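You operate a simulated robot arm through the tools that you are given. There is no shell and no other tool.

You run a simulated robot arm. Do the job below in one go: nothing can be reset, and whatever is moved stays where it is left.

## Task
Cap the four open pipe ends, each with the cap of its size.
Fine: press each cap home.

It is judged by the outcome, as a careful person would: the job done as asked, and still so three seconds after it is handed in. It fails if anything else is knocked over, pushed out of place, dropped, spilled or broken. Lids that push on must go on centred and level and be pressed home; caps that screw on are set level and turned clockwise until they are tight.

## Robot
A 7-joint arm with a three-finger gripper, fixed in place. Base frame: the origin is at the foot of the arm, x ahead of it, y to its left, z up; the work surface is at about z = 580. Units: mm, rad, N and s.
Its first joint turns from -2.897 to 2.897 rad. Payload 2.69 kg.
The tool frame sits at the grasp point between the pads (the TCP): z along the fingers, y along the line on which they close. The tips reach 30 mm beyond it. Largest opening 128 mm; the body of the gripper starts 117 mm behind the TCP.
Orientation is told as [roll, pitch, yaw] about the base's x, y, z axes, in that order, counted from this pose: with the fingers straight down and closing along the base's y, the tool's x points along the base's -x, its y along +y and its z along -z.

## Interface
- The arm moves only by the tool move_arm. Its argument "motion" is a list of rows, each an object of numbers (a shift or turn left out is 0, a gripper value left out holds the last): "dx", "dy", "dz": the shift along the tool's x, y, z in units of 100 mm (1.0 is 100 mm); "rx", "ry", "rz": the turn, a rotation vector about the tool's x, y, z in units of 180 degrees (1.0 is 180 degrees); "jaw": the gripper command, from -1 (fully open) to 1 (shut), values between in proportion. In form: [{"dx": .., "dy": .., "dz": .., "rx": .., "ry": .., "rz": .., "jaw": ..}, ...]. A call has 1 to 20 rows; each row is the pose to reach, as a shift and turn from the pose commanded when the call began, along the tool's axes at that moment. A call with a number of a shift or a turn outside -1 to 1 is refused whole. A row lasts 0.2 s, in which the tool goes at most 50 mm and 0.15 rad; a call with a longer step from one row to the next is refused whole, and so is a gripper value outside its range. A pose out of reach is approached as far as the arm can. The call stops where the force on the tool passes 40 N (or 10 N more than at its start, if that is more) or the arm is blocked; 0.2 s more then pass. The fingers move at their own pace and stop on an object; they squeeze with about 25 N. The grip force told is the motor's: it shows also when the fingers shut on nothing. Time passes only in rows, and 0.2 s behind the last, so rows that repeat a pose let the fingers close. The reply holds the time, the measured pose of the TCP, the force on the tool along the base axes, the opening and the grip force, in the units named above and with some noise, with the torque about the TCP (base axes, N m) and any sound that the robot's microphone picked up, and new pictures: "show" is both (left out), scene, wrist or none.
- Cameras (640 x 400 px; columns grow to the right, rows downward): "scene" is fixed at [224.9, -495.6, 1386.8]; the picture's right is [0.86, -0.51, 0.00], its down [-0.26, -0.44, -0.86] and it looks along [0.44, 0.74, -0.51] (base axes); focal length 310 px, centre (320, 200). "wrist" rides on the gripper at [58, 54, -131] in the tool frame; the picture's right is [-0.68, 0.74, 0.00], its down [-0.62, -0.57, -0.55] and it looks along [-0.40, -0.37, 0.84] (tool axes); focal length 234 px, centre (320, 200). There is no depth. A picture from a camera that has moved, and an enlarged one, comes with that camera's place and axes in the base frame and with its lens. The place of the scene camera against the robot may be out by one fixed shift of up to 12 mm in any direction.
- move_column(by): slides the trunk up (or, below 0, down) by that many mm; the arm rides with it, the base frame stays. It gives what a move gives, with no picture.
- inspect(camera, box): a new picture of the part [left, top, right, bottom] of that camera's present view, enlarged. No time passes.
- job_done(): hands the job in; it is judged then, once.

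Places have to be worked out from the pictures, the camera data and where the tool is seen. Open the gripper and draw the arm clear of the work before you hand the job in, unless the task says otherwise.

The tools are called after "Call:" as name(argument=value, ...) on one line, values as JSON. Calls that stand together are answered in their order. move_arm: Moves the arm, as the interface text tells. Its arguments: {"type":"object","properties":{"motion":{"type":"array"},"show":{"type":"string","enum":["both","scene","wrist","none"]}},"required":["motion"]} The other tools are called the same way: move_column (by) slides the trunk up or down; inspect (camera, box) takes an enlarged picture of a part of a camera's view; job_done () hands the job in.

At the start:

```text
clock: 0.0
tcp_pos: [456.6, 534.9, 885.3]
ee_rot: [0.001, 0.0, 0.0]
wrist_force: [0.3, -0.7, -0.1]
moment: [0.01, 0.0, 0.0]
width: 128.0
grip_force: 0.1
trunk travel left (down, up): [-150.0, 200.0]
```

scene: 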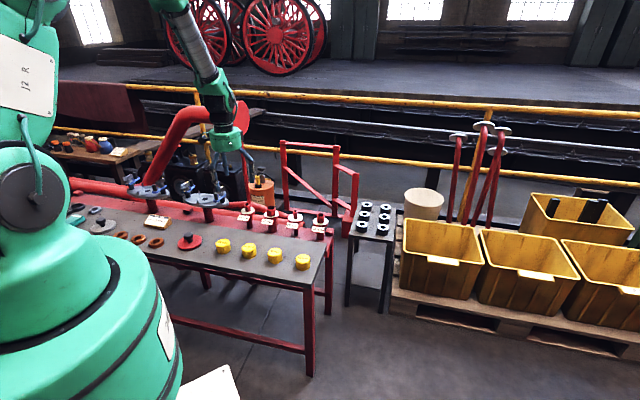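
wrist: 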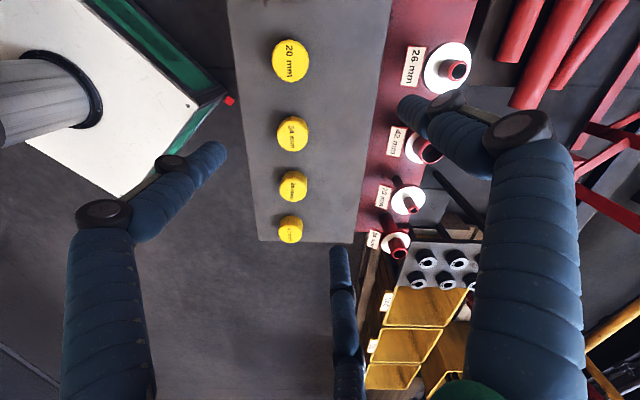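

The bench has four yellow caps and four red pipe stubs with size labels. I'll enlarge both views to read the labels.

Call:
inspect(camera="wrist", box=[230, 0, 480, 156])

Call:
inspect(camera="wrist", box=[250, 130, 450, 255])

Call:
inspect(camera="scene", box=[170, 180, 350, 292])

Call:
inspect(camera="scene", box=[50, 170, 210, 270])

```text
2.56 times, centred on (355, 78) of wrist
camera zoom: at [398.7, 588.8, 1015.3], right [0.68, 0.74, 0.0], down [0.62, -0.57, 0.55], along [0.4, -0.37, -0.84], focal length 600 px, centre (230, 512)
```

zoom: 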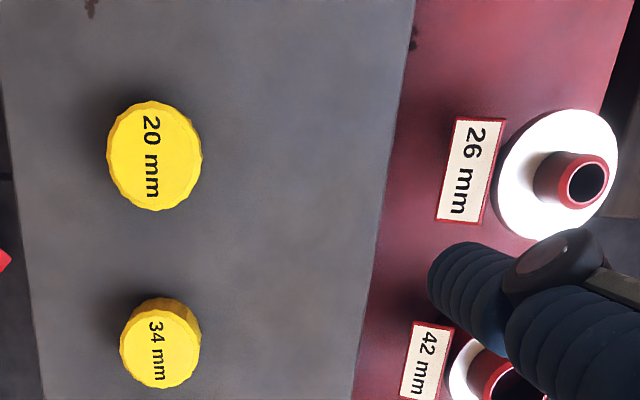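

```text
3.20 times, centred on (350, 192) of wrist
camera zoom: at [398.7, 588.8, 1015.3], right [0.68, 0.74, 0.0], down [0.62, -0.57, 0.55], along [0.4, -0.37, -0.84], focal length 749 px, centre (224, 224)
```

zoom: 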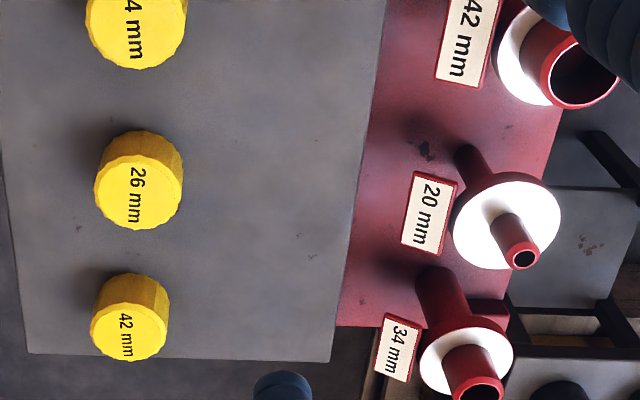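

```text
3.56 times, centred on (260, 236) of scene
camera zoom: at [224.9, -495.6, 1386.8], right [0.86, -0.51, 0.0], down [-0.26, -0.44, -0.86], along [0.44, 0.74, -0.51], focal length 1104 px, centre (533, 72)
```

zoom: 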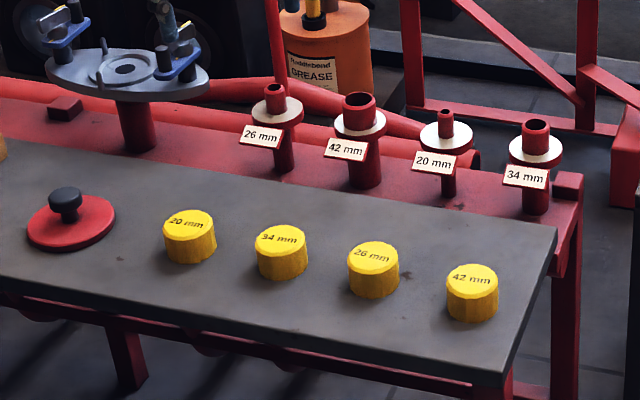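

```text
4.00 times, centred on (130, 220) of scene
camera zoom: at [224.9, -495.6, 1386.8], right [0.86, -0.51, 0.0], down [-0.26, -0.44, -0.86], along [0.44, 0.74, -0.51], focal length 1242 px, centre (1080, 120)
```

zoom: 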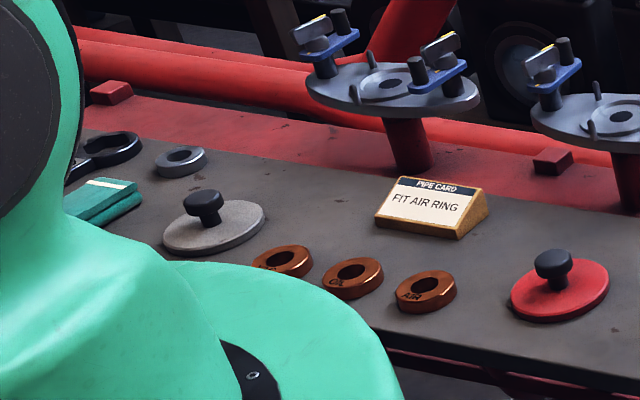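

The labels read: caps in order 20, 34, 26, 42 and pipes in order 26, 42, 20, 34. I want to see the gripper itself, and how each pipe, flange and label is built, before I move.

Call:
inspect(camera="scene", box=[130, 100, 290, 200])

Call:
inspect(camera="scene", box=[225, 190, 345, 265])

Call:
inspect(camera="wrist", box=[0, 0, 640, 400])

```text
4.00 times, centred on (210, 150) of scene
camera zoom: at [224.9, -495.6, 1386.8], right [0.86, -0.51, 0.0], down [-0.26, -0.44, -0.86], along [0.44, 0.74, -0.51], focal length 1242 px, centre (760, 400)
```

zoom: 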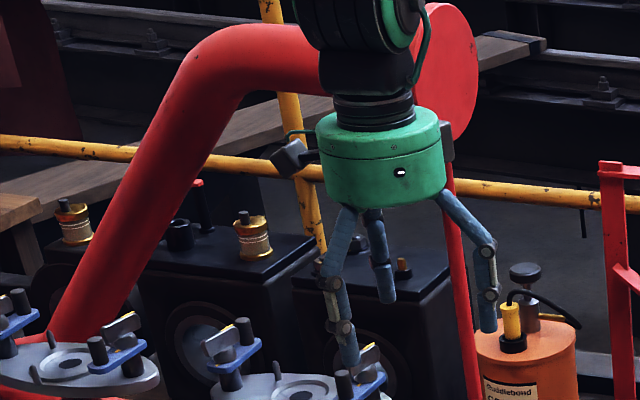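

```text
5.33 times, centred on (285, 228) of scene
camera zoom: at [224.9, -495.6, 1386.8], right [0.86, -0.51, 0.0], down [-0.26, -0.44, -0.86], along [0.44, 0.74, -0.51], focal length 1655 px, centre (507, 53)
```

zoom: 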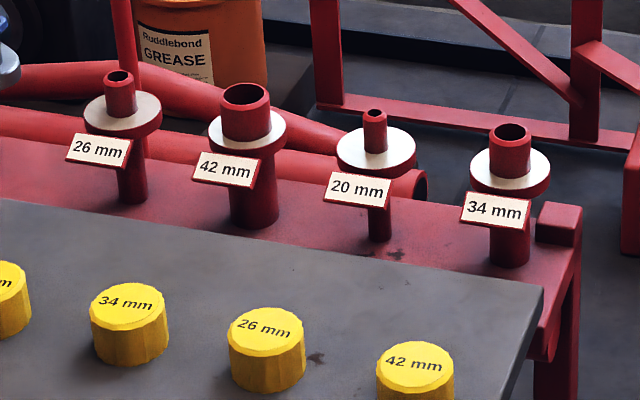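

```text
1.00 times, centred on (320, 200) of wrist (not enlarged: the box is as wide or as high as the picture)
camera zoom: at [398.7, 588.8, 1015.3], right [0.68, 0.74, 0.0], down [0.62, -0.57, 0.55], along [0.4, -0.37, -0.84], focal length 234 px, centre (320, 200)
```

zoom: 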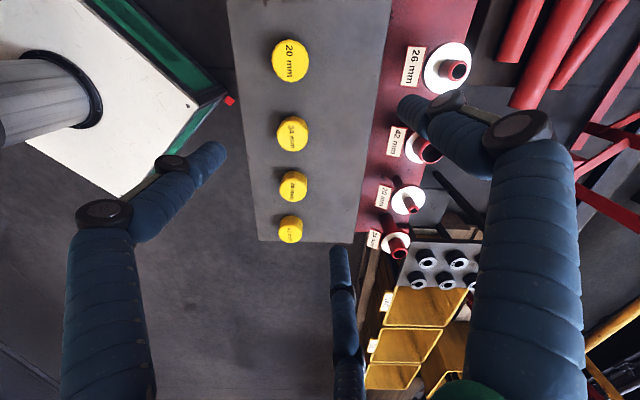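

The hand looks three-fingered, though it acts as a two-finger gripper. I'll turn it so it closes along the row of caps and pipes (yaw about +0.75 rad) and move over the row for a second viewpoint.

Call:
move_arm(motion=[{"dx": -0.09, "dy": -0.11, "rz": -0.045}, {"dx": -0.18, "dy": -0.22, "rz": -0.09}, {"dx": -0.27, "dy": -0.33, "rz": -0.135}, {"dx": -0.36, "dy": -0.44, "rz": -0.18}, {"dx": -0.434, "dy": -0.549, "rz": -0.225}, {"dx": -0.434, "dy": -0.549, "rz": -0.24}, {"dx": -0.434, "dy": -0.549, "rz": -0.24}])

```text
clock: 1.6
tcp_pos: [499.1, 480.3, 884.2]
ee_rot: [0.0, -0.001, 0.755]
wrist_force: [0.7, 0.1, -0.6]
moment: [0.0, -0.01, -0.01]
width: 127.9
grip_force: 0.1
trunk travel left (down, up): [-150.0, 200.0]
camera wrist: at [421.1, 478.7, 1015.3], right [-0.01, 1.0, 0.0], down [0.84, 0.01, 0.55], along [0.55, 0.01, -0.84], focal length 234 px, centre (320, 200)
```

scene: 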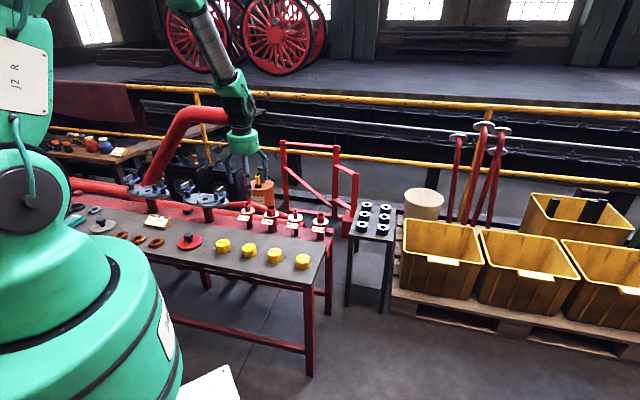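
wrist: 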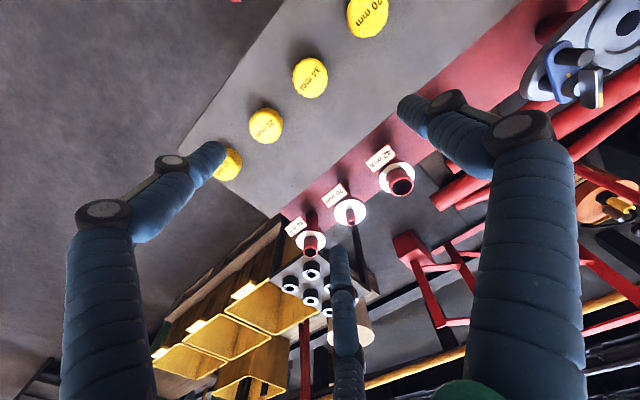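

Good second viewpoint. I'll enlarge it to measure caps and pipe ends.

Call:
inspect(camera="wrist", box=[180, 0, 436, 160])

Call:
inspect(camera="wrist", box=[270, 130, 430, 230])

```text
2.50 times, centred on (308, 80) of wrist
camera zoom: at [421.1, 478.7, 1015.3], right [-0.01, 1.0, 0.0], down [0.84, 0.01, 0.55], along [0.55, 0.01, -0.84], focal length 585 px, centre (350, 500)
```

zoom: 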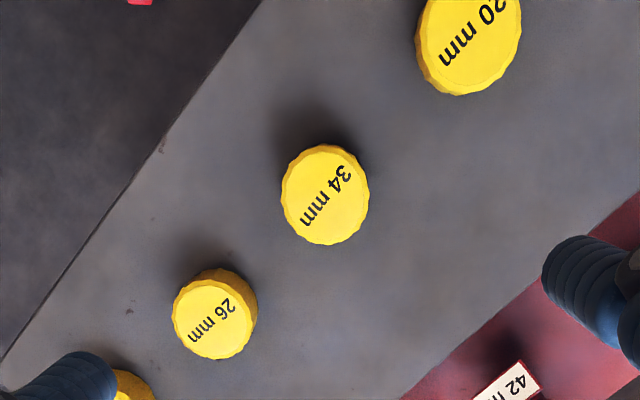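

```text
4.00 times, centred on (350, 180) of wrist
camera zoom: at [421.1, 478.7, 1015.3], right [-0.01, 1.0, 0.0], down [0.84, 0.01, 0.55], along [0.55, 0.01, -0.84], focal length 937 px, centre (200, 280)
```

zoom: 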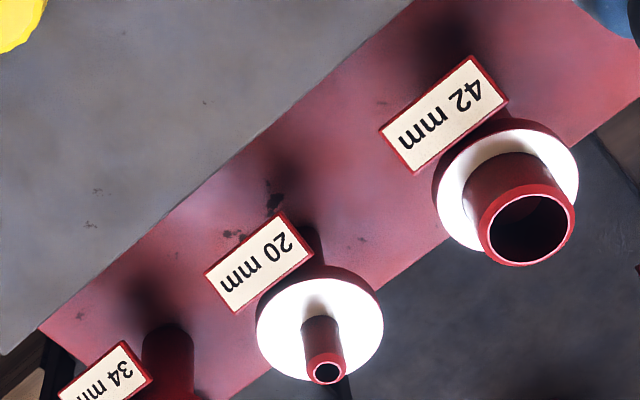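

Triangulating the two views puts the caps at about (384,545), (460,465), (538,385) and (616,304), with tops near z 606. The pipe ends are at about (546,709), (624,625), (708,544) and (784,467), with tops near z 656. Before going in, I'll test in free air how the fingers really close.

Call:
move_arm(motion=[{"jaw": 0.2}, {"jaw": 0.2}, {"jaw": 0.2}])

```text
clock: 2.4
tcp_pos: [500.1, 480.2, 883.5]
ee_rot: [-0.001, 0.0, 0.755]
wrist_force: [0.6, -0.2, 0.2]
moment: [-0.05, 0.02, 0.05]
width: 51.2
grip_force: 0.0
trunk travel left (down, up): [-150.0, 200.0]
camera wrist: at [421.0, 478.8, 1015.2], right [-0.01, 1.0, 0.0], down [0.84, 0.01, 0.55], along [0.55, 0.01, -0.84], focal length 234 px, centre (320, 200)
```

scene: 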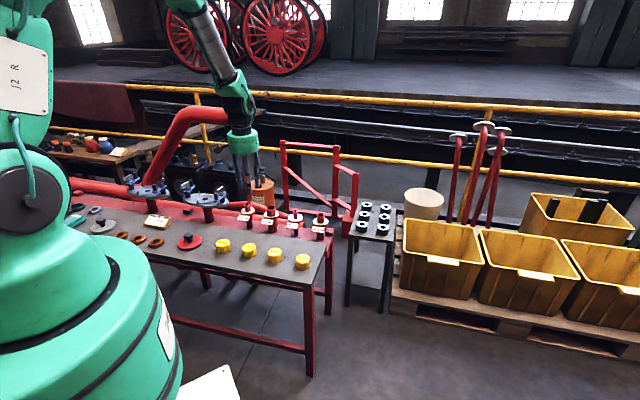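
wrist: 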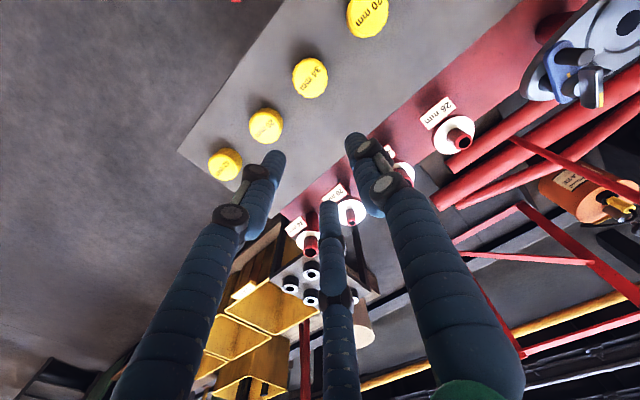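

All three visible fingers close symmetrically on the TCP. I'll go over the 42 mm cap at moderate height with the jaw at about 90 mm.

Call:
move_arm(motion="[{\"dx\": 0.06, \"dy\": -0.34, \"dz\": 0.2, \"jaw\": -0.4}, {\"dx\": 0.12, \"dy\": -0.7, \"dz\": 0.5, \"jaw\": -0.4}, {\"dx\": 0.18, \"dy\": -1.0, \"dz\": 0.85}, {\"dx\": 0.24, \"dy\": -1.0, \"dz\": 1.0}], \"x\": 0}", show="none")

```text
refused: the rows could not be read
```

The format was malformed and shifts are limited to 100 mm per call, so I'm resending it in two parts.

Call:
move_arm(motion=[{"dx": 0.05, "dy": -0.3, "dz": 0.15, "jaw": -0.4}, {"dx": 0.1, "dy": -0.6, "dz": 0.3}, {"dx": 0.15, "dy": -0.9, "dz": 0.5}, {"dx": 0.2, "dy": -1.0, "dz": 0.8}], show="none")

Call:
move_arm(motion=[{"dx": 0.05, "dy": -0.4, "dz": 0.2, "jaw": -0.4}, {"dx": 0.1, "dy": -0.8, "dz": 0.4}, {"dx": 0.16, "dy": -1.0, "dz": 0.7}, {"dx": 0.16, "dy": -1.0, "dz": 0.8}, {"dx": 0.16, "dy": -1.0, "dz": 0.8}], show="wrist")

```text
clock: 3.4
tcp_pos: [554.1, 394.0, 804.6]
ee_rot: [-0.001, -0.002, 0.753]
wrist_force: [-0.4, 0.1, 1.2]
moment: [-0.01, -0.01, 0.01]
width: 90.0
grip_force: 0.1
trunk travel left (down, up): [-150.0, 200.0]
```

```text
clock: 4.6
tcp_pos: [610.8, 311.0, 722.2]
ee_rot: [0.0, 0.0, 0.755]
wrist_force: [-0.2, -0.4, -0.4]
moment: [0.0, 0.0, 0.03]
width: 89.6
grip_force: 0.0
trunk travel left (down, up): [-150.0, 200.0]
camera wrist: at [531.6, 309.0, 854.0], right [-0.01, 1.0, 0.0], down [0.84, 0.01, 0.55], along [0.55, 0.01, -0.84], focal length 234 px, centre (320, 200)
```

wrist: 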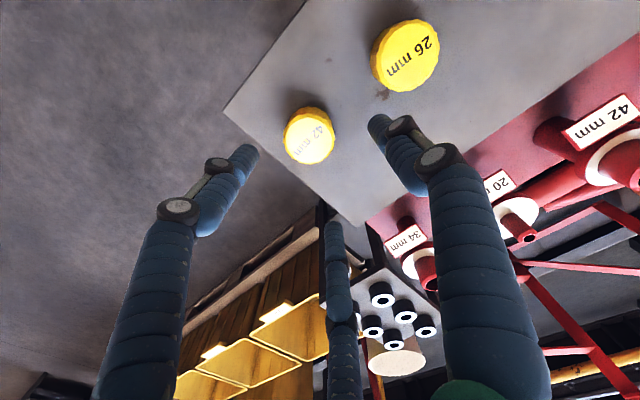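

Call:
inspect(camera="wrist", box=[230, 10, 454, 150])

Call:
inspect(camera="wrist", box=[270, 95, 350, 175])

```text
2.86 times, centred on (342, 80) of wrist
camera zoom: at [531.6, 309.0, 854.0], right [-0.01, 1.0, 0.0], down [0.84, 0.01, 0.55], along [0.55, 0.01, -0.84], focal length 669 px, centre (257, 543)
```

zoom: 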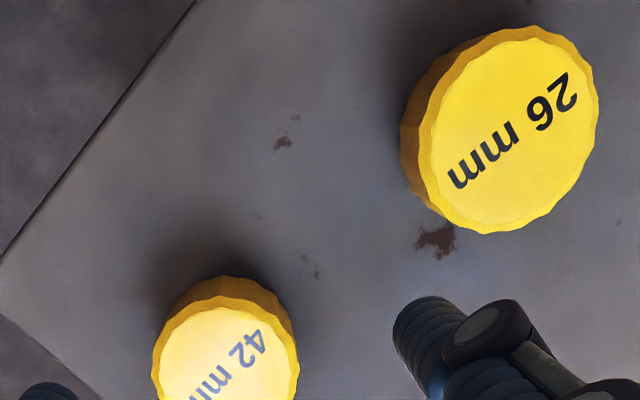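

```text
5.00 times, centred on (310, 135) of wrist
camera zoom: at [531.6, 309.0, 854.0], right [-0.01, 1.0, 0.0], down [0.84, 0.01, 0.55], along [0.55, 0.01, -0.84], focal length 1171 px, centre (370, 525)
```

zoom: 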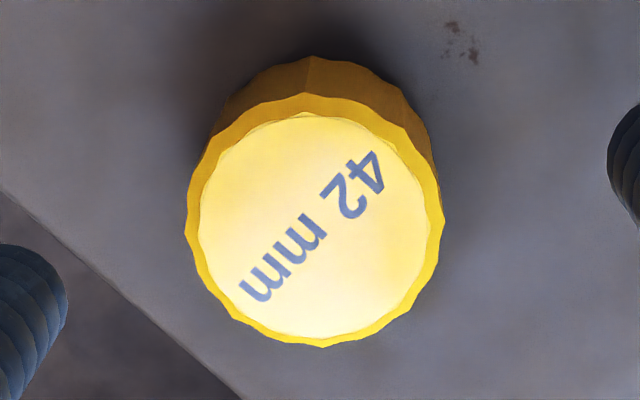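

The 42 mm cap centre works out at about (612, 298.5), top z about 613. I'll centre over it and drop until the fingertips are just above its top, to check alignment.

Call:
move_arm(motion=[{"dx": 0.074, "dy": -0.1, "dz": 0.2, "jaw": -0.3}, {"dx": 0.074, "dy": -0.1, "dz": 0.5}, {"dx": 0.074, "dy": -0.1, "dz": 0.66}, {"dx": 0.074, "dy": -0.1, "dz": 0.66}])

Call:
inspect(camera="wrist", box=[240, 120, 400, 220])

Call:
inspect(camera="scene", box=[230, 190, 350, 265])

```text
clock: 5.6
tcp_pos: [612.3, 296.4, 657.6]
ee_rot: [-0.001, -0.001, 0.753]
wrist_force: [-0.2, -0.1, -1.3]
moment: [-0.01, 0.05, 0.01]
width: 83.2
grip_force: 0.1
trunk travel left (down, up): [-150.0, 200.0]
camera wrist: at [533.2, 296.3, 788.9], right [-0.01, 1.0, 0.0], down [0.84, 0.01, 0.55], along [0.55, 0.01, -0.84], focal length 234 px, centre (320, 200)
```

scene: 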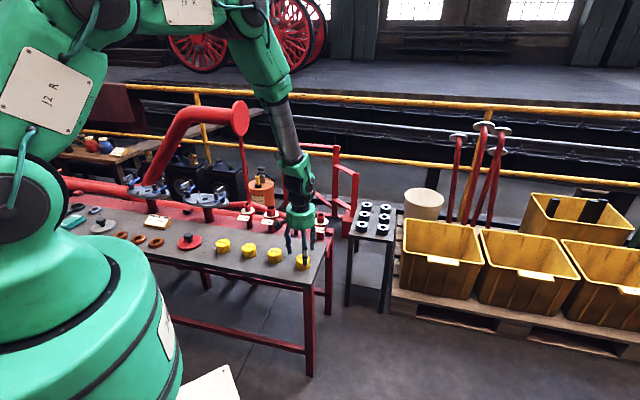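
wrist: 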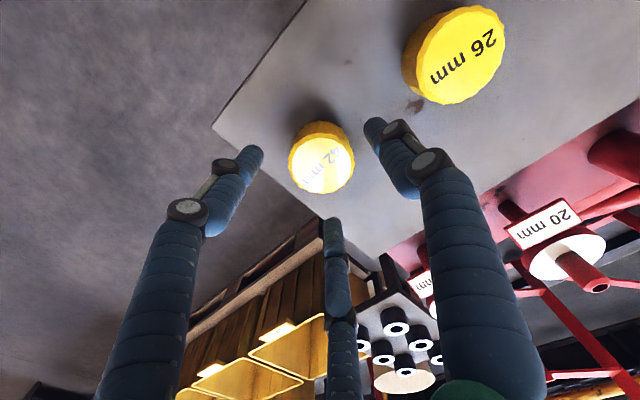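

```text
4.00 times, centred on (320, 170) of wrist
camera zoom: at [533.2, 296.3, 788.9], right [-0.01, 1.0, 0.0], down [0.84, 0.01, 0.55], along [0.55, 0.01, -0.84], focal length 937 px, centre (320, 320)
```

zoom: 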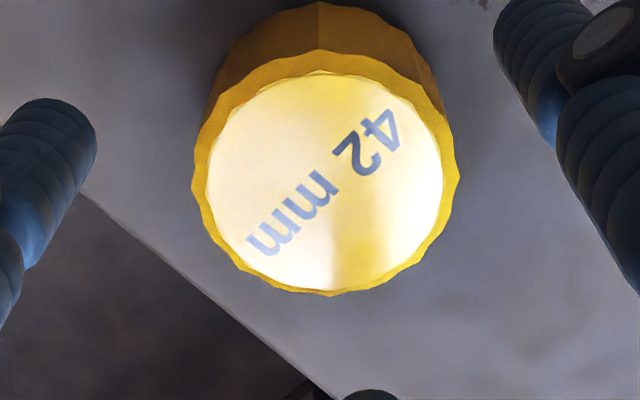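

```text
5.33 times, centred on (290, 228) of scene
camera zoom: at [224.9, -495.6, 1386.8], right [0.86, -0.51, 0.0], down [-0.26, -0.44, -0.86], along [0.44, 0.74, -0.51], focal length 1655 px, centre (480, 53)
```

zoom: 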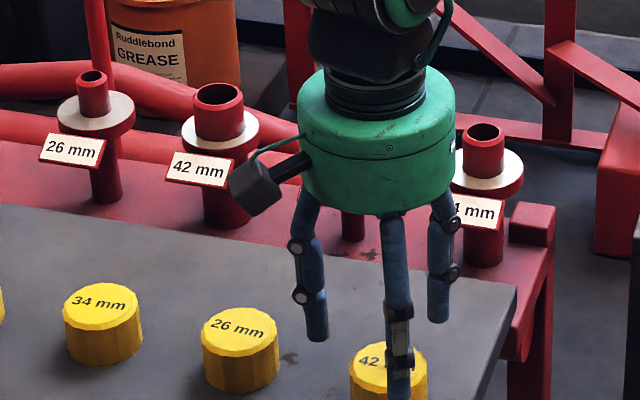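

Cap centre is at about (613, 298.5), so I shift about 2 mm, lower so the tips reach around 20 mm down the cap side, and close.

Call:
move_arm(motion=[{"dx": -0.022, "dy": 0.008, "dz": 0.1}, {"dx": -0.022, "dy": 0.008, "dz": 0.25}, {"dx": -0.022, "dy": 0.008, "dz": 0.355}, {"dx": -0.022, "dy": 0.008, "dz": 0.355}, {"dx": -0.022, "dy": 0.008, "dz": 0.355, "jaw": 0.1}, {"dx": -0.022, "dy": 0.008, "dz": 0.355, "jaw": 0.4}, {"dx": -0.022, "dy": 0.008, "dz": 0.355, "jaw": 0.4}, {"dx": -0.022, "dy": 0.008, "dz": 0.355, "jaw": 0.4}])

Call:
inspect(camera="wrist", box=[240, 120, 400, 220])

Call:
inspect(camera="scene", box=[230, 190, 350, 265])

```text
clock: 7.4
tcp_pos: [612.7, 299.5, 624.2]
ee_rot: [0.001, 0.001, 0.754]
wrist_force: [-0.1, -0.5, 0.8]
moment: [0.01, -0.01, -0.01]
width: 51.9
grip_force: 24.9
trunk travel left (down, up): [-150.0, 200.0]
camera wrist: at [534.2, 298.7, 753.6], right [-0.01, 1.0, 0.0], down [0.84, 0.01, 0.55], along [0.55, 0.01, -0.84], focal length 234 px, centre (320, 200)
```

scene: 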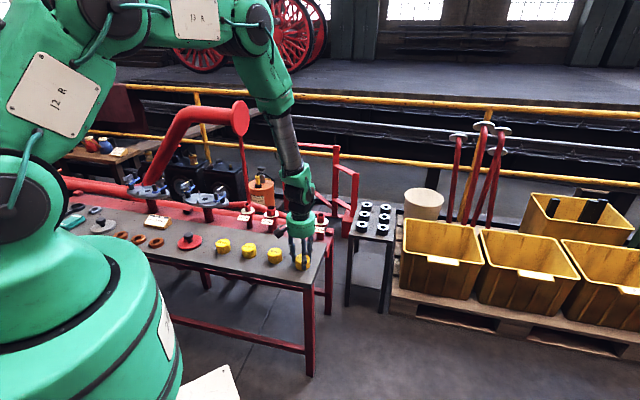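
wrist: 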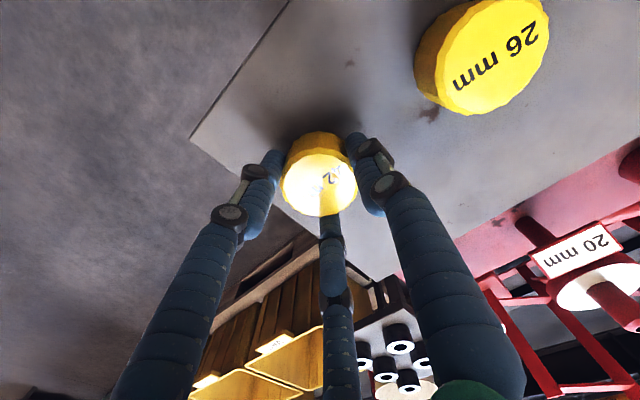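

```text
4.00 times, centred on (320, 170) of wrist
camera zoom: at [534.2, 298.7, 753.6], right [-0.01, 1.0, 0.0], down [0.84, 0.01, 0.55], along [0.55, 0.01, -0.84], focal length 937 px, centre (320, 320)
```

zoom: 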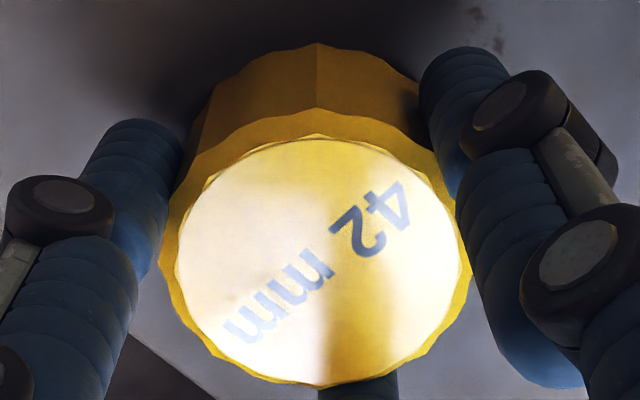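

```text
5.33 times, centred on (290, 228) of scene
camera zoom: at [224.9, -495.6, 1386.8], right [0.86, -0.51, 0.0], down [-0.26, -0.44, -0.86], along [0.44, 0.74, -0.51], focal length 1655 px, centre (480, 53)
```

zoom: 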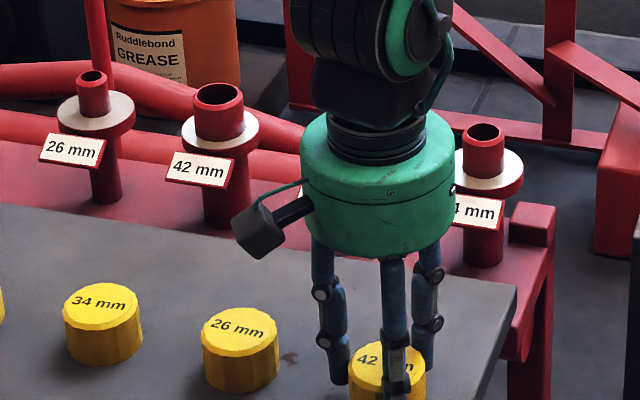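

The cap is gripped (51.9 mm, 25 N), centred on the TCP within a fraction of a mm, with its top at about z 610. I'll lift straight up and start carrying it towards the 42 mm pipe.

Call:
move_arm(motion=[{"dz": -0.1}, {"dz": -0.3}, {"dz": -0.6}, {"dz": -0.9}, {"dz": -1.0}], show="none")

Call:
move_arm(motion=[{"dx": -0.15, "dy": 0.15, "dz": -0.2}, {"dx": -0.35, "dy": 0.35, "dz": -0.4}, {"dx": -0.6, "dy": 0.6, "dz": -0.5}, {"dx": -0.85, "dy": 0.85, "dz": -0.5}, {"dx": -1.0, "dy": 1.0, "dz": -0.5}], show="none")

Call:
move_arm(motion=[{"dx": -0.2, "dy": 0.2}, {"dx": -0.45, "dy": 0.45}, {"dx": -0.7, "dy": 0.7}, {"dx": -0.8, "dy": 0.8}, {"dx": -0.8, "dy": 0.8}], show="both")

```text
clock: 8.6
tcp_pos: [611.7, 299.6, 724.0]
ee_rot: [0.0, 0.0, 0.754]
wrist_force: [-0.5, -0.3, 0.3]
moment: [0.02, -0.02, 0.01]
width: 51.8
grip_force: 24.8
trunk travel left (down, up): [-150.0, 200.0]
```

```text
clock: 9.8
tcp_pos: [617.3, 442.1, 772.3]
ee_rot: [0.001, 0.003, 0.752]
wrist_force: [0.0, 0.3, -1.3]
moment: [0.0, 0.02, 0.02]
width: 51.9
grip_force: 25.6
trunk travel left (down, up): [-150.0, 200.0]
```

```text
clock: 11.0
tcp_pos: [620.1, 554.9, 772.1]
ee_rot: [-0.001, 0.0, 0.754]
wrist_force: [0.0, 0.0, 0.3]
moment: [-0.03, -0.01, -0.01]
width: 52.1
grip_force: 25.1
trunk travel left (down, up): [-150.0, 200.0]
camera wrist: at [542.2, 553.0, 903.7], right [-0.01, 1.0, 0.0], down [0.84, 0.01, 0.55], along [0.55, 0.01, -0.84], focal length 234 px, centre (320, 200)
```

scene: 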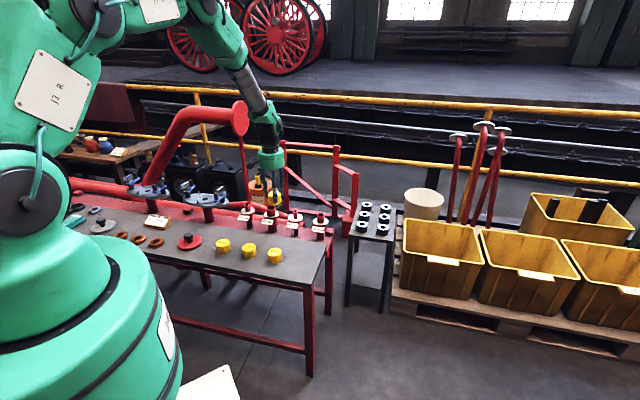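
wrist: 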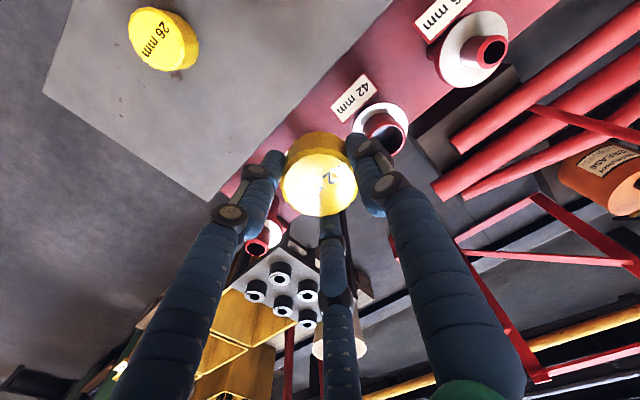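

The cap is riding steadily and pipes 42 and 26 are in view. I'll zoom in to measure the pipe ends.

Call:
inspect(camera="wrist", box=[320, 70, 448, 150])

Call:
inspect(camera="wrist", box=[410, 0, 538, 80])

Call:
inspect(camera="wrist", box=[230, 200, 326, 260])

```text
5.00 times, centred on (384, 110) of wrist
camera zoom: at [542.2, 553.0, 903.7], right [-0.01, 1.0, 0.0], down [0.84, 0.01, 0.55], along [0.55, 0.01, -0.84], focal length 1171 px, centre (0, 650)
```

zoom: 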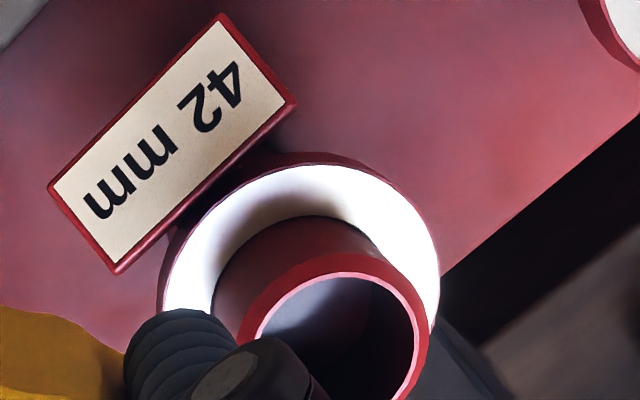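

```text
5.00 times, centred on (474, 40) of wrist
camera zoom: at [542.2, 553.0, 903.7], right [-0.01, 1.0, 0.0], down [0.84, 0.01, 0.55], along [0.55, 0.01, -0.84], focal length 1171 px, centre (-450, 1000)
```

zoom: 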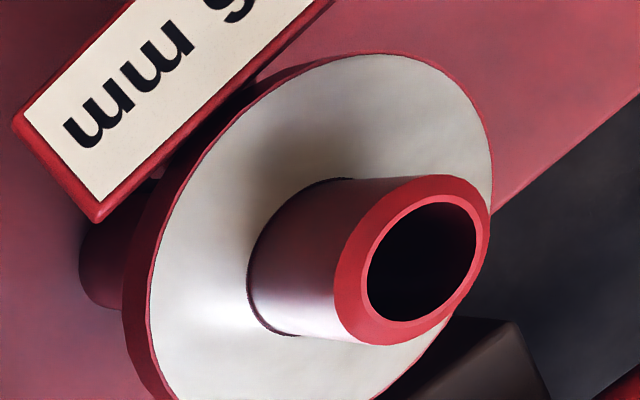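

```text
6.67 times, centred on (278, 230) of wrist
camera zoom: at [542.2, 553.0, 903.7], right [-0.01, 1.0, 0.0], down [0.84, 0.01, 0.55], along [0.55, 0.01, -0.84], focal length 1561 px, centre (600, 0)
```

zoom: 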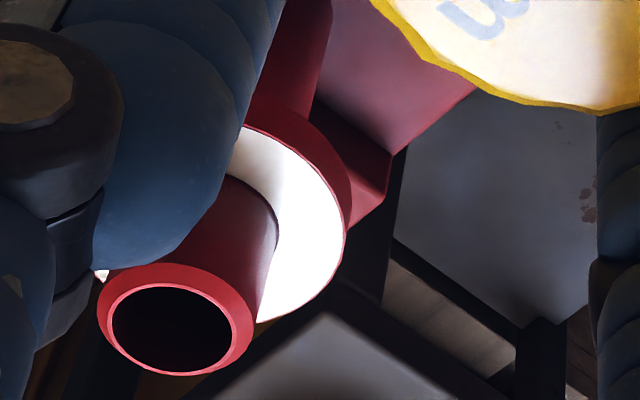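

For an accurate lateral reading I'll place the wrist camera almost vertically above pipe 42 (TCP about 80 mm past it in x), still well above everything.

Call:
move_arm(motion=[{"dx": -0.2}, {"dx": -0.4}, {"dx": -0.6, "dy": -0.02}, {"dx": -0.8, "dy": -0.04}, {"dx": -1.0, "dy": -0.06}, {"dx": -1.0, "dy": -0.06}, {"dx": -1.0, "dy": -0.06}], show="wrist")

Call:
inspect(camera="wrist", box=[270, 15, 398, 95])

Call:
inspect(camera="wrist", box=[180, 70, 308, 150])

Call:
inspect(camera="wrist", box=[400, 0, 528, 80])

```text
clock: 12.6
tcp_pos: [697.5, 618.8, 773.1]
ee_rot: [-0.001, 0.0, 0.754]
wrist_force: [-0.3, 0.0, -0.2]
moment: [-0.01, -0.01, 0.0]
width: 52.0
grip_force: 24.5
trunk travel left (down, up): [-150.0, 200.0]
camera wrist: at [618.7, 617.2, 904.0], right [-0.01, 1.0, 0.0], down [0.84, 0.01, 0.55], along [0.55, 0.01, -0.84], focal length 234 px, centre (320, 200)
```

wrist: 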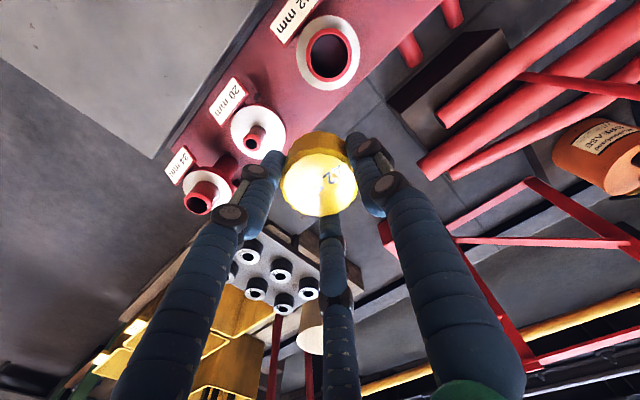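

```text
5.00 times, centred on (334, 55) of wrist
camera zoom: at [618.7, 617.2, 904.0], right [-0.01, 1.0, 0.0], down [0.84, 0.01, 0.55], along [0.55, 0.01, -0.84], focal length 1171 px, centre (250, 925)
```

zoom: 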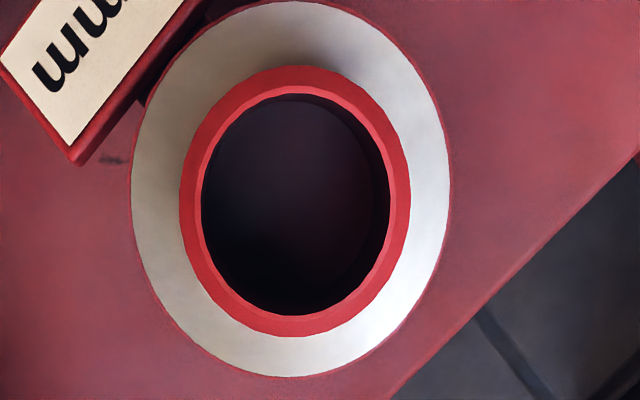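

```text
5.00 times, centred on (244, 110) of wrist
camera zoom: at [618.7, 617.2, 904.0], right [-0.01, 1.0, 0.0], down [0.84, 0.01, 0.55], along [0.55, 0.01, -0.84], focal length 1171 px, centre (700, 650)
```

zoom: 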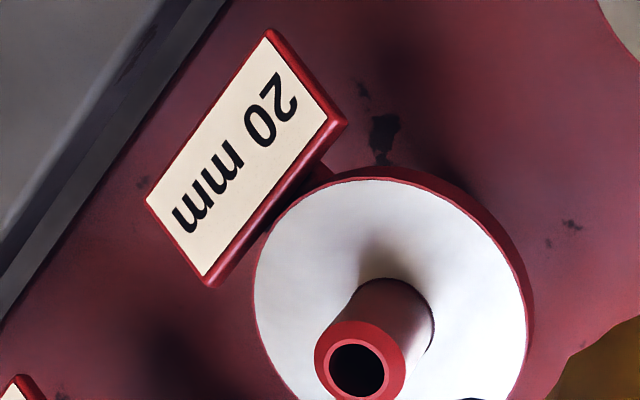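

```text
5.00 times, centred on (464, 40) of wrist
camera zoom: at [618.7, 617.2, 904.0], right [-0.01, 1.0, 0.0], down [0.84, 0.01, 0.55], along [0.55, 0.01, -0.84], focal length 1171 px, centre (-400, 1000)
```

zoom: 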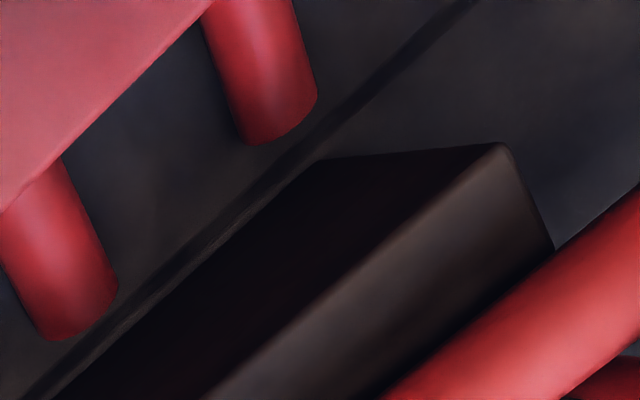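

Pipe 42 reads at about (625.3, 625.5) in the command frame, top z about 658. I'll carry the cap over it and stop about 10 mm above the rim to check alignment from both cameras.

Call:
move_arm(motion=[{"dx": 0.16, "dy": 0.18}, {"dx": 0.32, "dy": 0.37}, {"dx": 0.478, "dy": 0.555}, {"dx": 0.478, "dy": 0.555, "dz": 0.2}, {"dx": 0.478, "dy": 0.555, "dz": 0.4}, {"dx": 0.478, "dy": 0.555, "dz": 0.58}, {"dx": 0.478, "dy": 0.555, "dz": 0.58}], show="both")

Call:
inspect(camera="wrist", box=[256, 90, 384, 170])

Call:
inspect(camera="scene", box=[238, 180, 318, 230])

```text
clock: 14.2
tcp_pos: [624.4, 626.6, 713.6]
ee_rot: [-0.002, 0.0, 0.753]
wrist_force: [-0.2, -0.3, 0.3]
moment: [-0.02, 0.02, 0.0]
width: 51.9
grip_force: 24.9
trunk travel left (down, up): [-150.0, 200.0]
camera wrist: at [546.1, 625.2, 844.5], right [-0.01, 1.0, 0.0], down [0.84, 0.01, 0.55], along [0.55, 0.01, -0.84], focal length 234 px, centre (320, 200)
```

scene: 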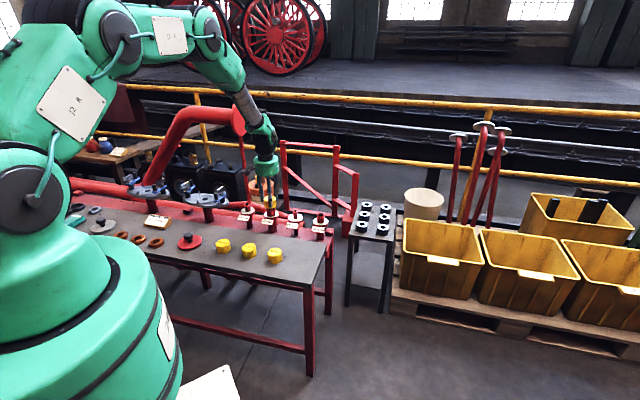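
wrist: 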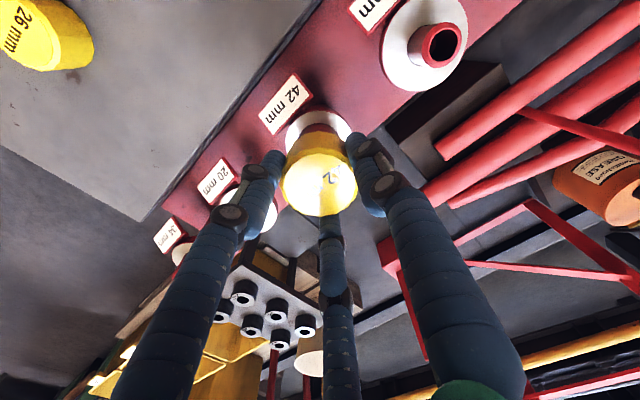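

```text
5.00 times, centred on (320, 130) of wrist
camera zoom: at [546.1, 625.2, 844.5], right [-0.01, 1.0, 0.0], down [0.84, 0.01, 0.55], along [0.55, 0.01, -0.84], focal length 1171 px, centre (320, 550)
```

zoom: 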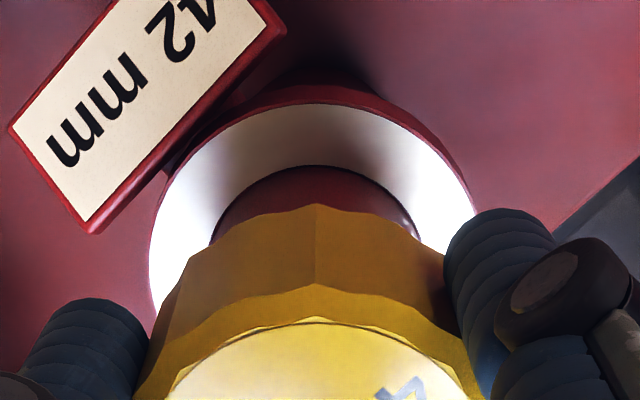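

```text
8.00 times, centred on (278, 205) of scene
camera zoom: at [224.9, -495.6, 1386.8], right [0.86, -0.51, 0.0], down [-0.26, -0.44, -0.86], along [0.44, 0.74, -0.51], focal length 2483 px, centre (656, 160)
```

zoom: 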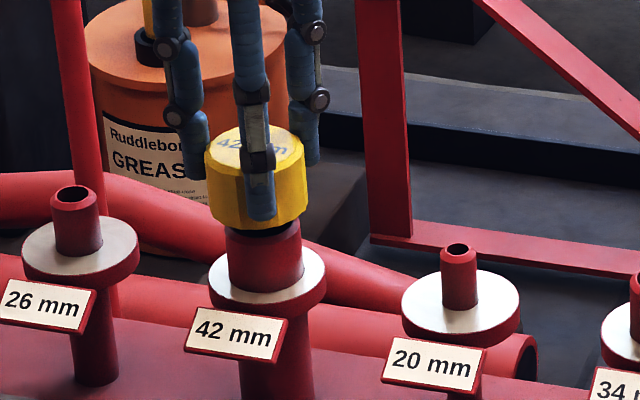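

The y alignment looks right in the wrist view. The scene view hints at a small x offset, so I'll zoom closer.

Call:
inspect(camera="scene", box=[254, 194, 286, 214])

Call:
inspect(camera="scene", box=[240, 200, 272, 220])

```text
16.00 times, centred on (270, 204) of scene
camera zoom: at [224.9, -495.6, 1386.8], right [0.86, -0.51, 0.0], down [-0.26, -0.44, -0.86], along [0.44, 0.74, -0.51], focal length 4966 px, centre (1120, 136)
```

zoom: 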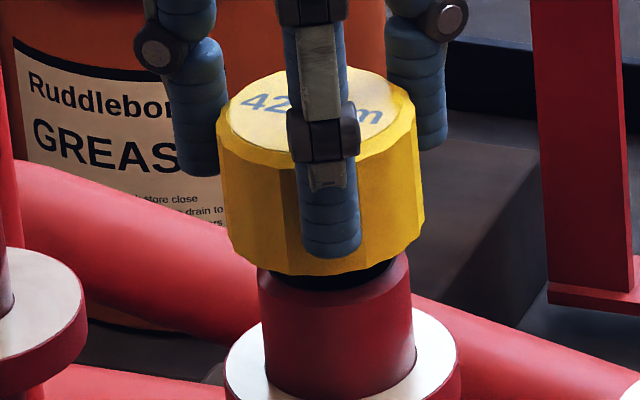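

```text
16.00 times, centred on (256, 210) of scene
camera zoom: at [224.9, -495.6, 1386.8], right [0.86, -0.51, 0.0], down [-0.26, -0.44, -0.86], along [0.44, 0.74, -0.51], focal length 4966 px, centre (1344, 40)
```

zoom: 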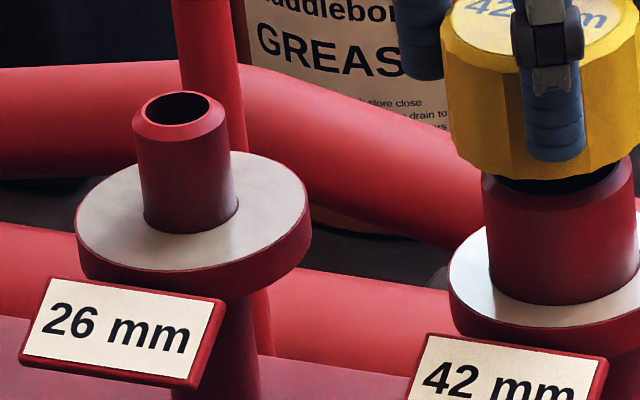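

In the close scene view the cap axis sits about 1.6 mm left of the pipe axis, which is about +1.7 mm in base x, while y looks aligned. I'll nudge it and re-check.

Call:
move_arm(motion=[{"dx": -0.0125, "dy": -0.0118}, {"dx": -0.0125, "dy": -0.0118}, {"dx": -0.0125, "dy": -0.0118, "dz": 0.06}, {"dx": -0.0125, "dy": -0.0118, "dz": 0.06}], show="none")

Call:
inspect(camera="scene", box=[254, 196, 286, 216])

Call:
inspect(camera="wrist", box=[256, 90, 384, 170])

```text
clock: 15.2
tcp_pos: [626.7, 626.9, 708.7]
ee_rot: [0.001, 0.0, 0.753]
wrist_force: [0.3, 0.1, -0.5]
moment: [-0.04, 0.03, 0.02]
width: 52.2
grip_force: 25.4
trunk travel left (down, up): [-150.0, 200.0]
```

```text
16.00 times, centred on (270, 206) of scene
camera zoom: at [224.9, -495.6, 1386.8], right [0.86, -0.51, 0.0], down [-0.26, -0.44, -0.86], along [0.44, 0.74, -0.51], focal length 4966 px, centre (1120, 104)
```

zoom: 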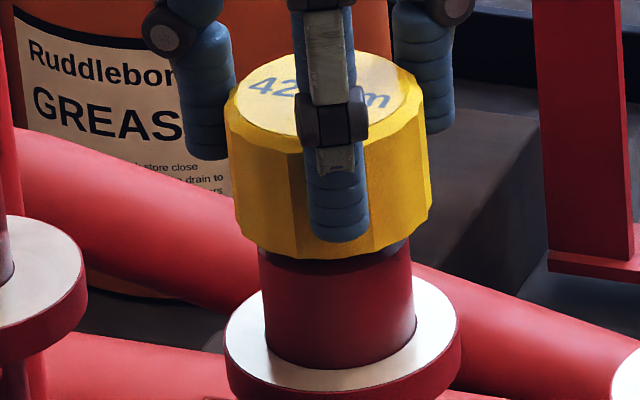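

```text
5.00 times, centred on (320, 130) of wrist
camera zoom: at [547.9, 625.1, 838.9], right [-0.01, 1.0, 0.0], down [0.84, 0.01, 0.55], along [0.55, 0.01, -0.84], focal length 1171 px, centre (320, 550)
```

zoom: 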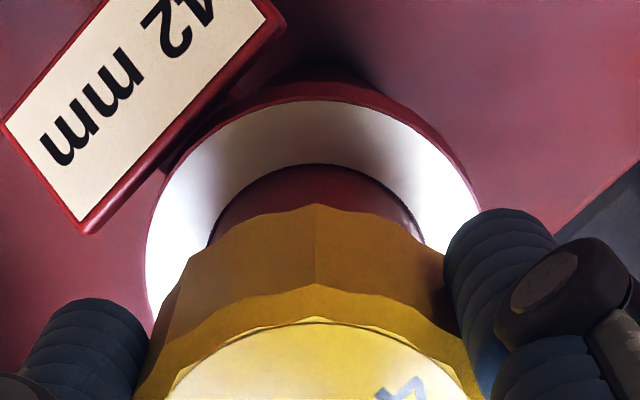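

The cap and pipe axes now coincide in the scene view, and the wrist view still agrees. I'll lower slowly and watch the force.

Call:
move_arm(motion=[{"dz": 0.03}, {"dz": 0.06}, {"dz": 0.09}, {"dz": 0.12}, {"dz": 0.14}, {"dz": 0.16}, {"dz": 0.18}], show="none")

Call:
inspect(camera="scene", box=[254, 196, 286, 216])

```text
clock: 16.8
tcp_pos: [626.7, 626.2, 691.1]
ee_rot: [0.001, 0.0, 0.754]
wrist_force: [-0.3, -0.4, -0.3]
moment: [-0.01, -0.01, -0.01]
width: 52.1
grip_force: 25.3
trunk travel left (down, up): [-150.0, 200.0]
```

```text
16.00 times, centred on (270, 206) of scene
camera zoom: at [224.9, -495.6, 1386.8], right [0.86, -0.51, 0.0], down [-0.26, -0.44, -0.86], along [0.44, 0.74, -0.51], focal length 4966 px, centre (1120, 104)
```

zoom: 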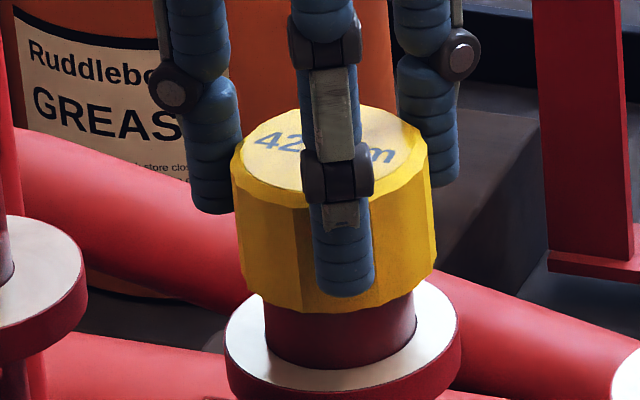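

The cap has slipped over the rim with no resistance. Continuing down gently.

Call:
move_arm(motion=[{"dz": 0.03}, {"dz": 0.06}, {"dz": 0.09}, {"dz": 0.12}, {"dz": 0.14}, {"dz": 0.16}, {"dz": 0.18}], show="none")

Call:
inspect(camera="scene", box=[254, 196, 286, 216])

```text
clock: 18.4
tcp_pos: [627.2, 625.1, 672.8]
ee_rot: [0.0, 0.0, 0.754]
wrist_force: [-0.6, -0.9, 0.6]
moment: [0.01, 0.06, 0.0]
width: 52.2
grip_force: 24.9
trunk travel left (down, up): [-150.0, 200.0]
```

```text
16.00 times, centred on (270, 206) of scene
camera zoom: at [224.9, -495.6, 1386.8], right [0.86, -0.51, 0.0], down [-0.26, -0.44, -0.86], along [0.44, 0.74, -0.51], focal length 4966 px, centre (1120, 104)
```

zoom: 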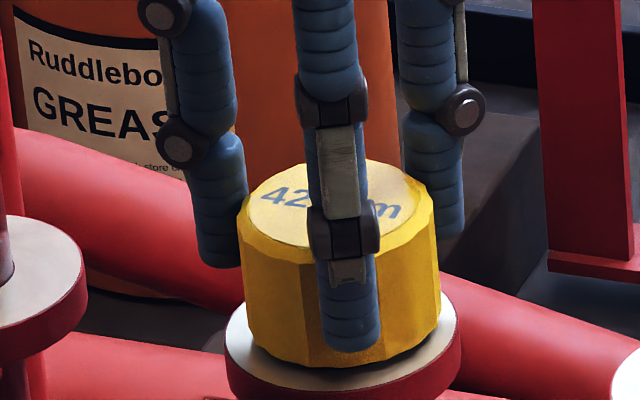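

Still free, and the cap is nearly at the flange. I'll keep pressing in small steps until it seats.

Call:
move_arm(motion=[{"dz": 0.02}, {"dz": 0.04}, {"dz": 0.06}, {"dz": 0.08}, {"dz": 0.1}, {"dz": 0.12}], show="none")

Call:
inspect(camera="scene", box=[254, 196, 286, 216])

Call:
inspect(camera="wrist", box=[240, 110, 400, 210])

```text
clock: 19.8
tcp_pos: [627.0, 626.4, 663.2]
ee_rot: [-0.001, -0.004, 0.754]
wrist_force: [-5.6, -1.9, 29.0]
moment: [-0.19, 0.62, -0.18]
width: 53.4
grip_force: 24.9
trunk travel left (down, up): [-150.0, 200.0]
heard: snap
```

```text
16.00 times, centred on (270, 206) of scene
camera zoom: at [224.9, -495.6, 1386.8], right [0.86, -0.51, 0.0], down [-0.26, -0.44, -0.86], along [0.44, 0.74, -0.51], focal length 4966 px, centre (1120, 104)
```

zoom: 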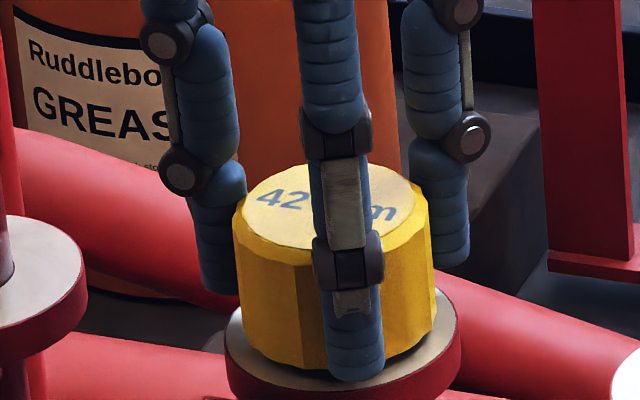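

```text
4.00 times, centred on (320, 160) of wrist
camera zoom: at [548.4, 624.8, 793.8], right [-0.01, 1.0, 0.0], down [0.83, 0.01, 0.55], along [0.55, 0.01, -0.83], focal length 937 px, centre (320, 360)
```

zoom: 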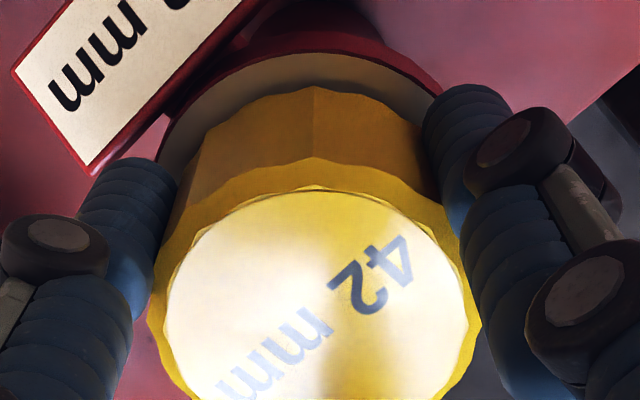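

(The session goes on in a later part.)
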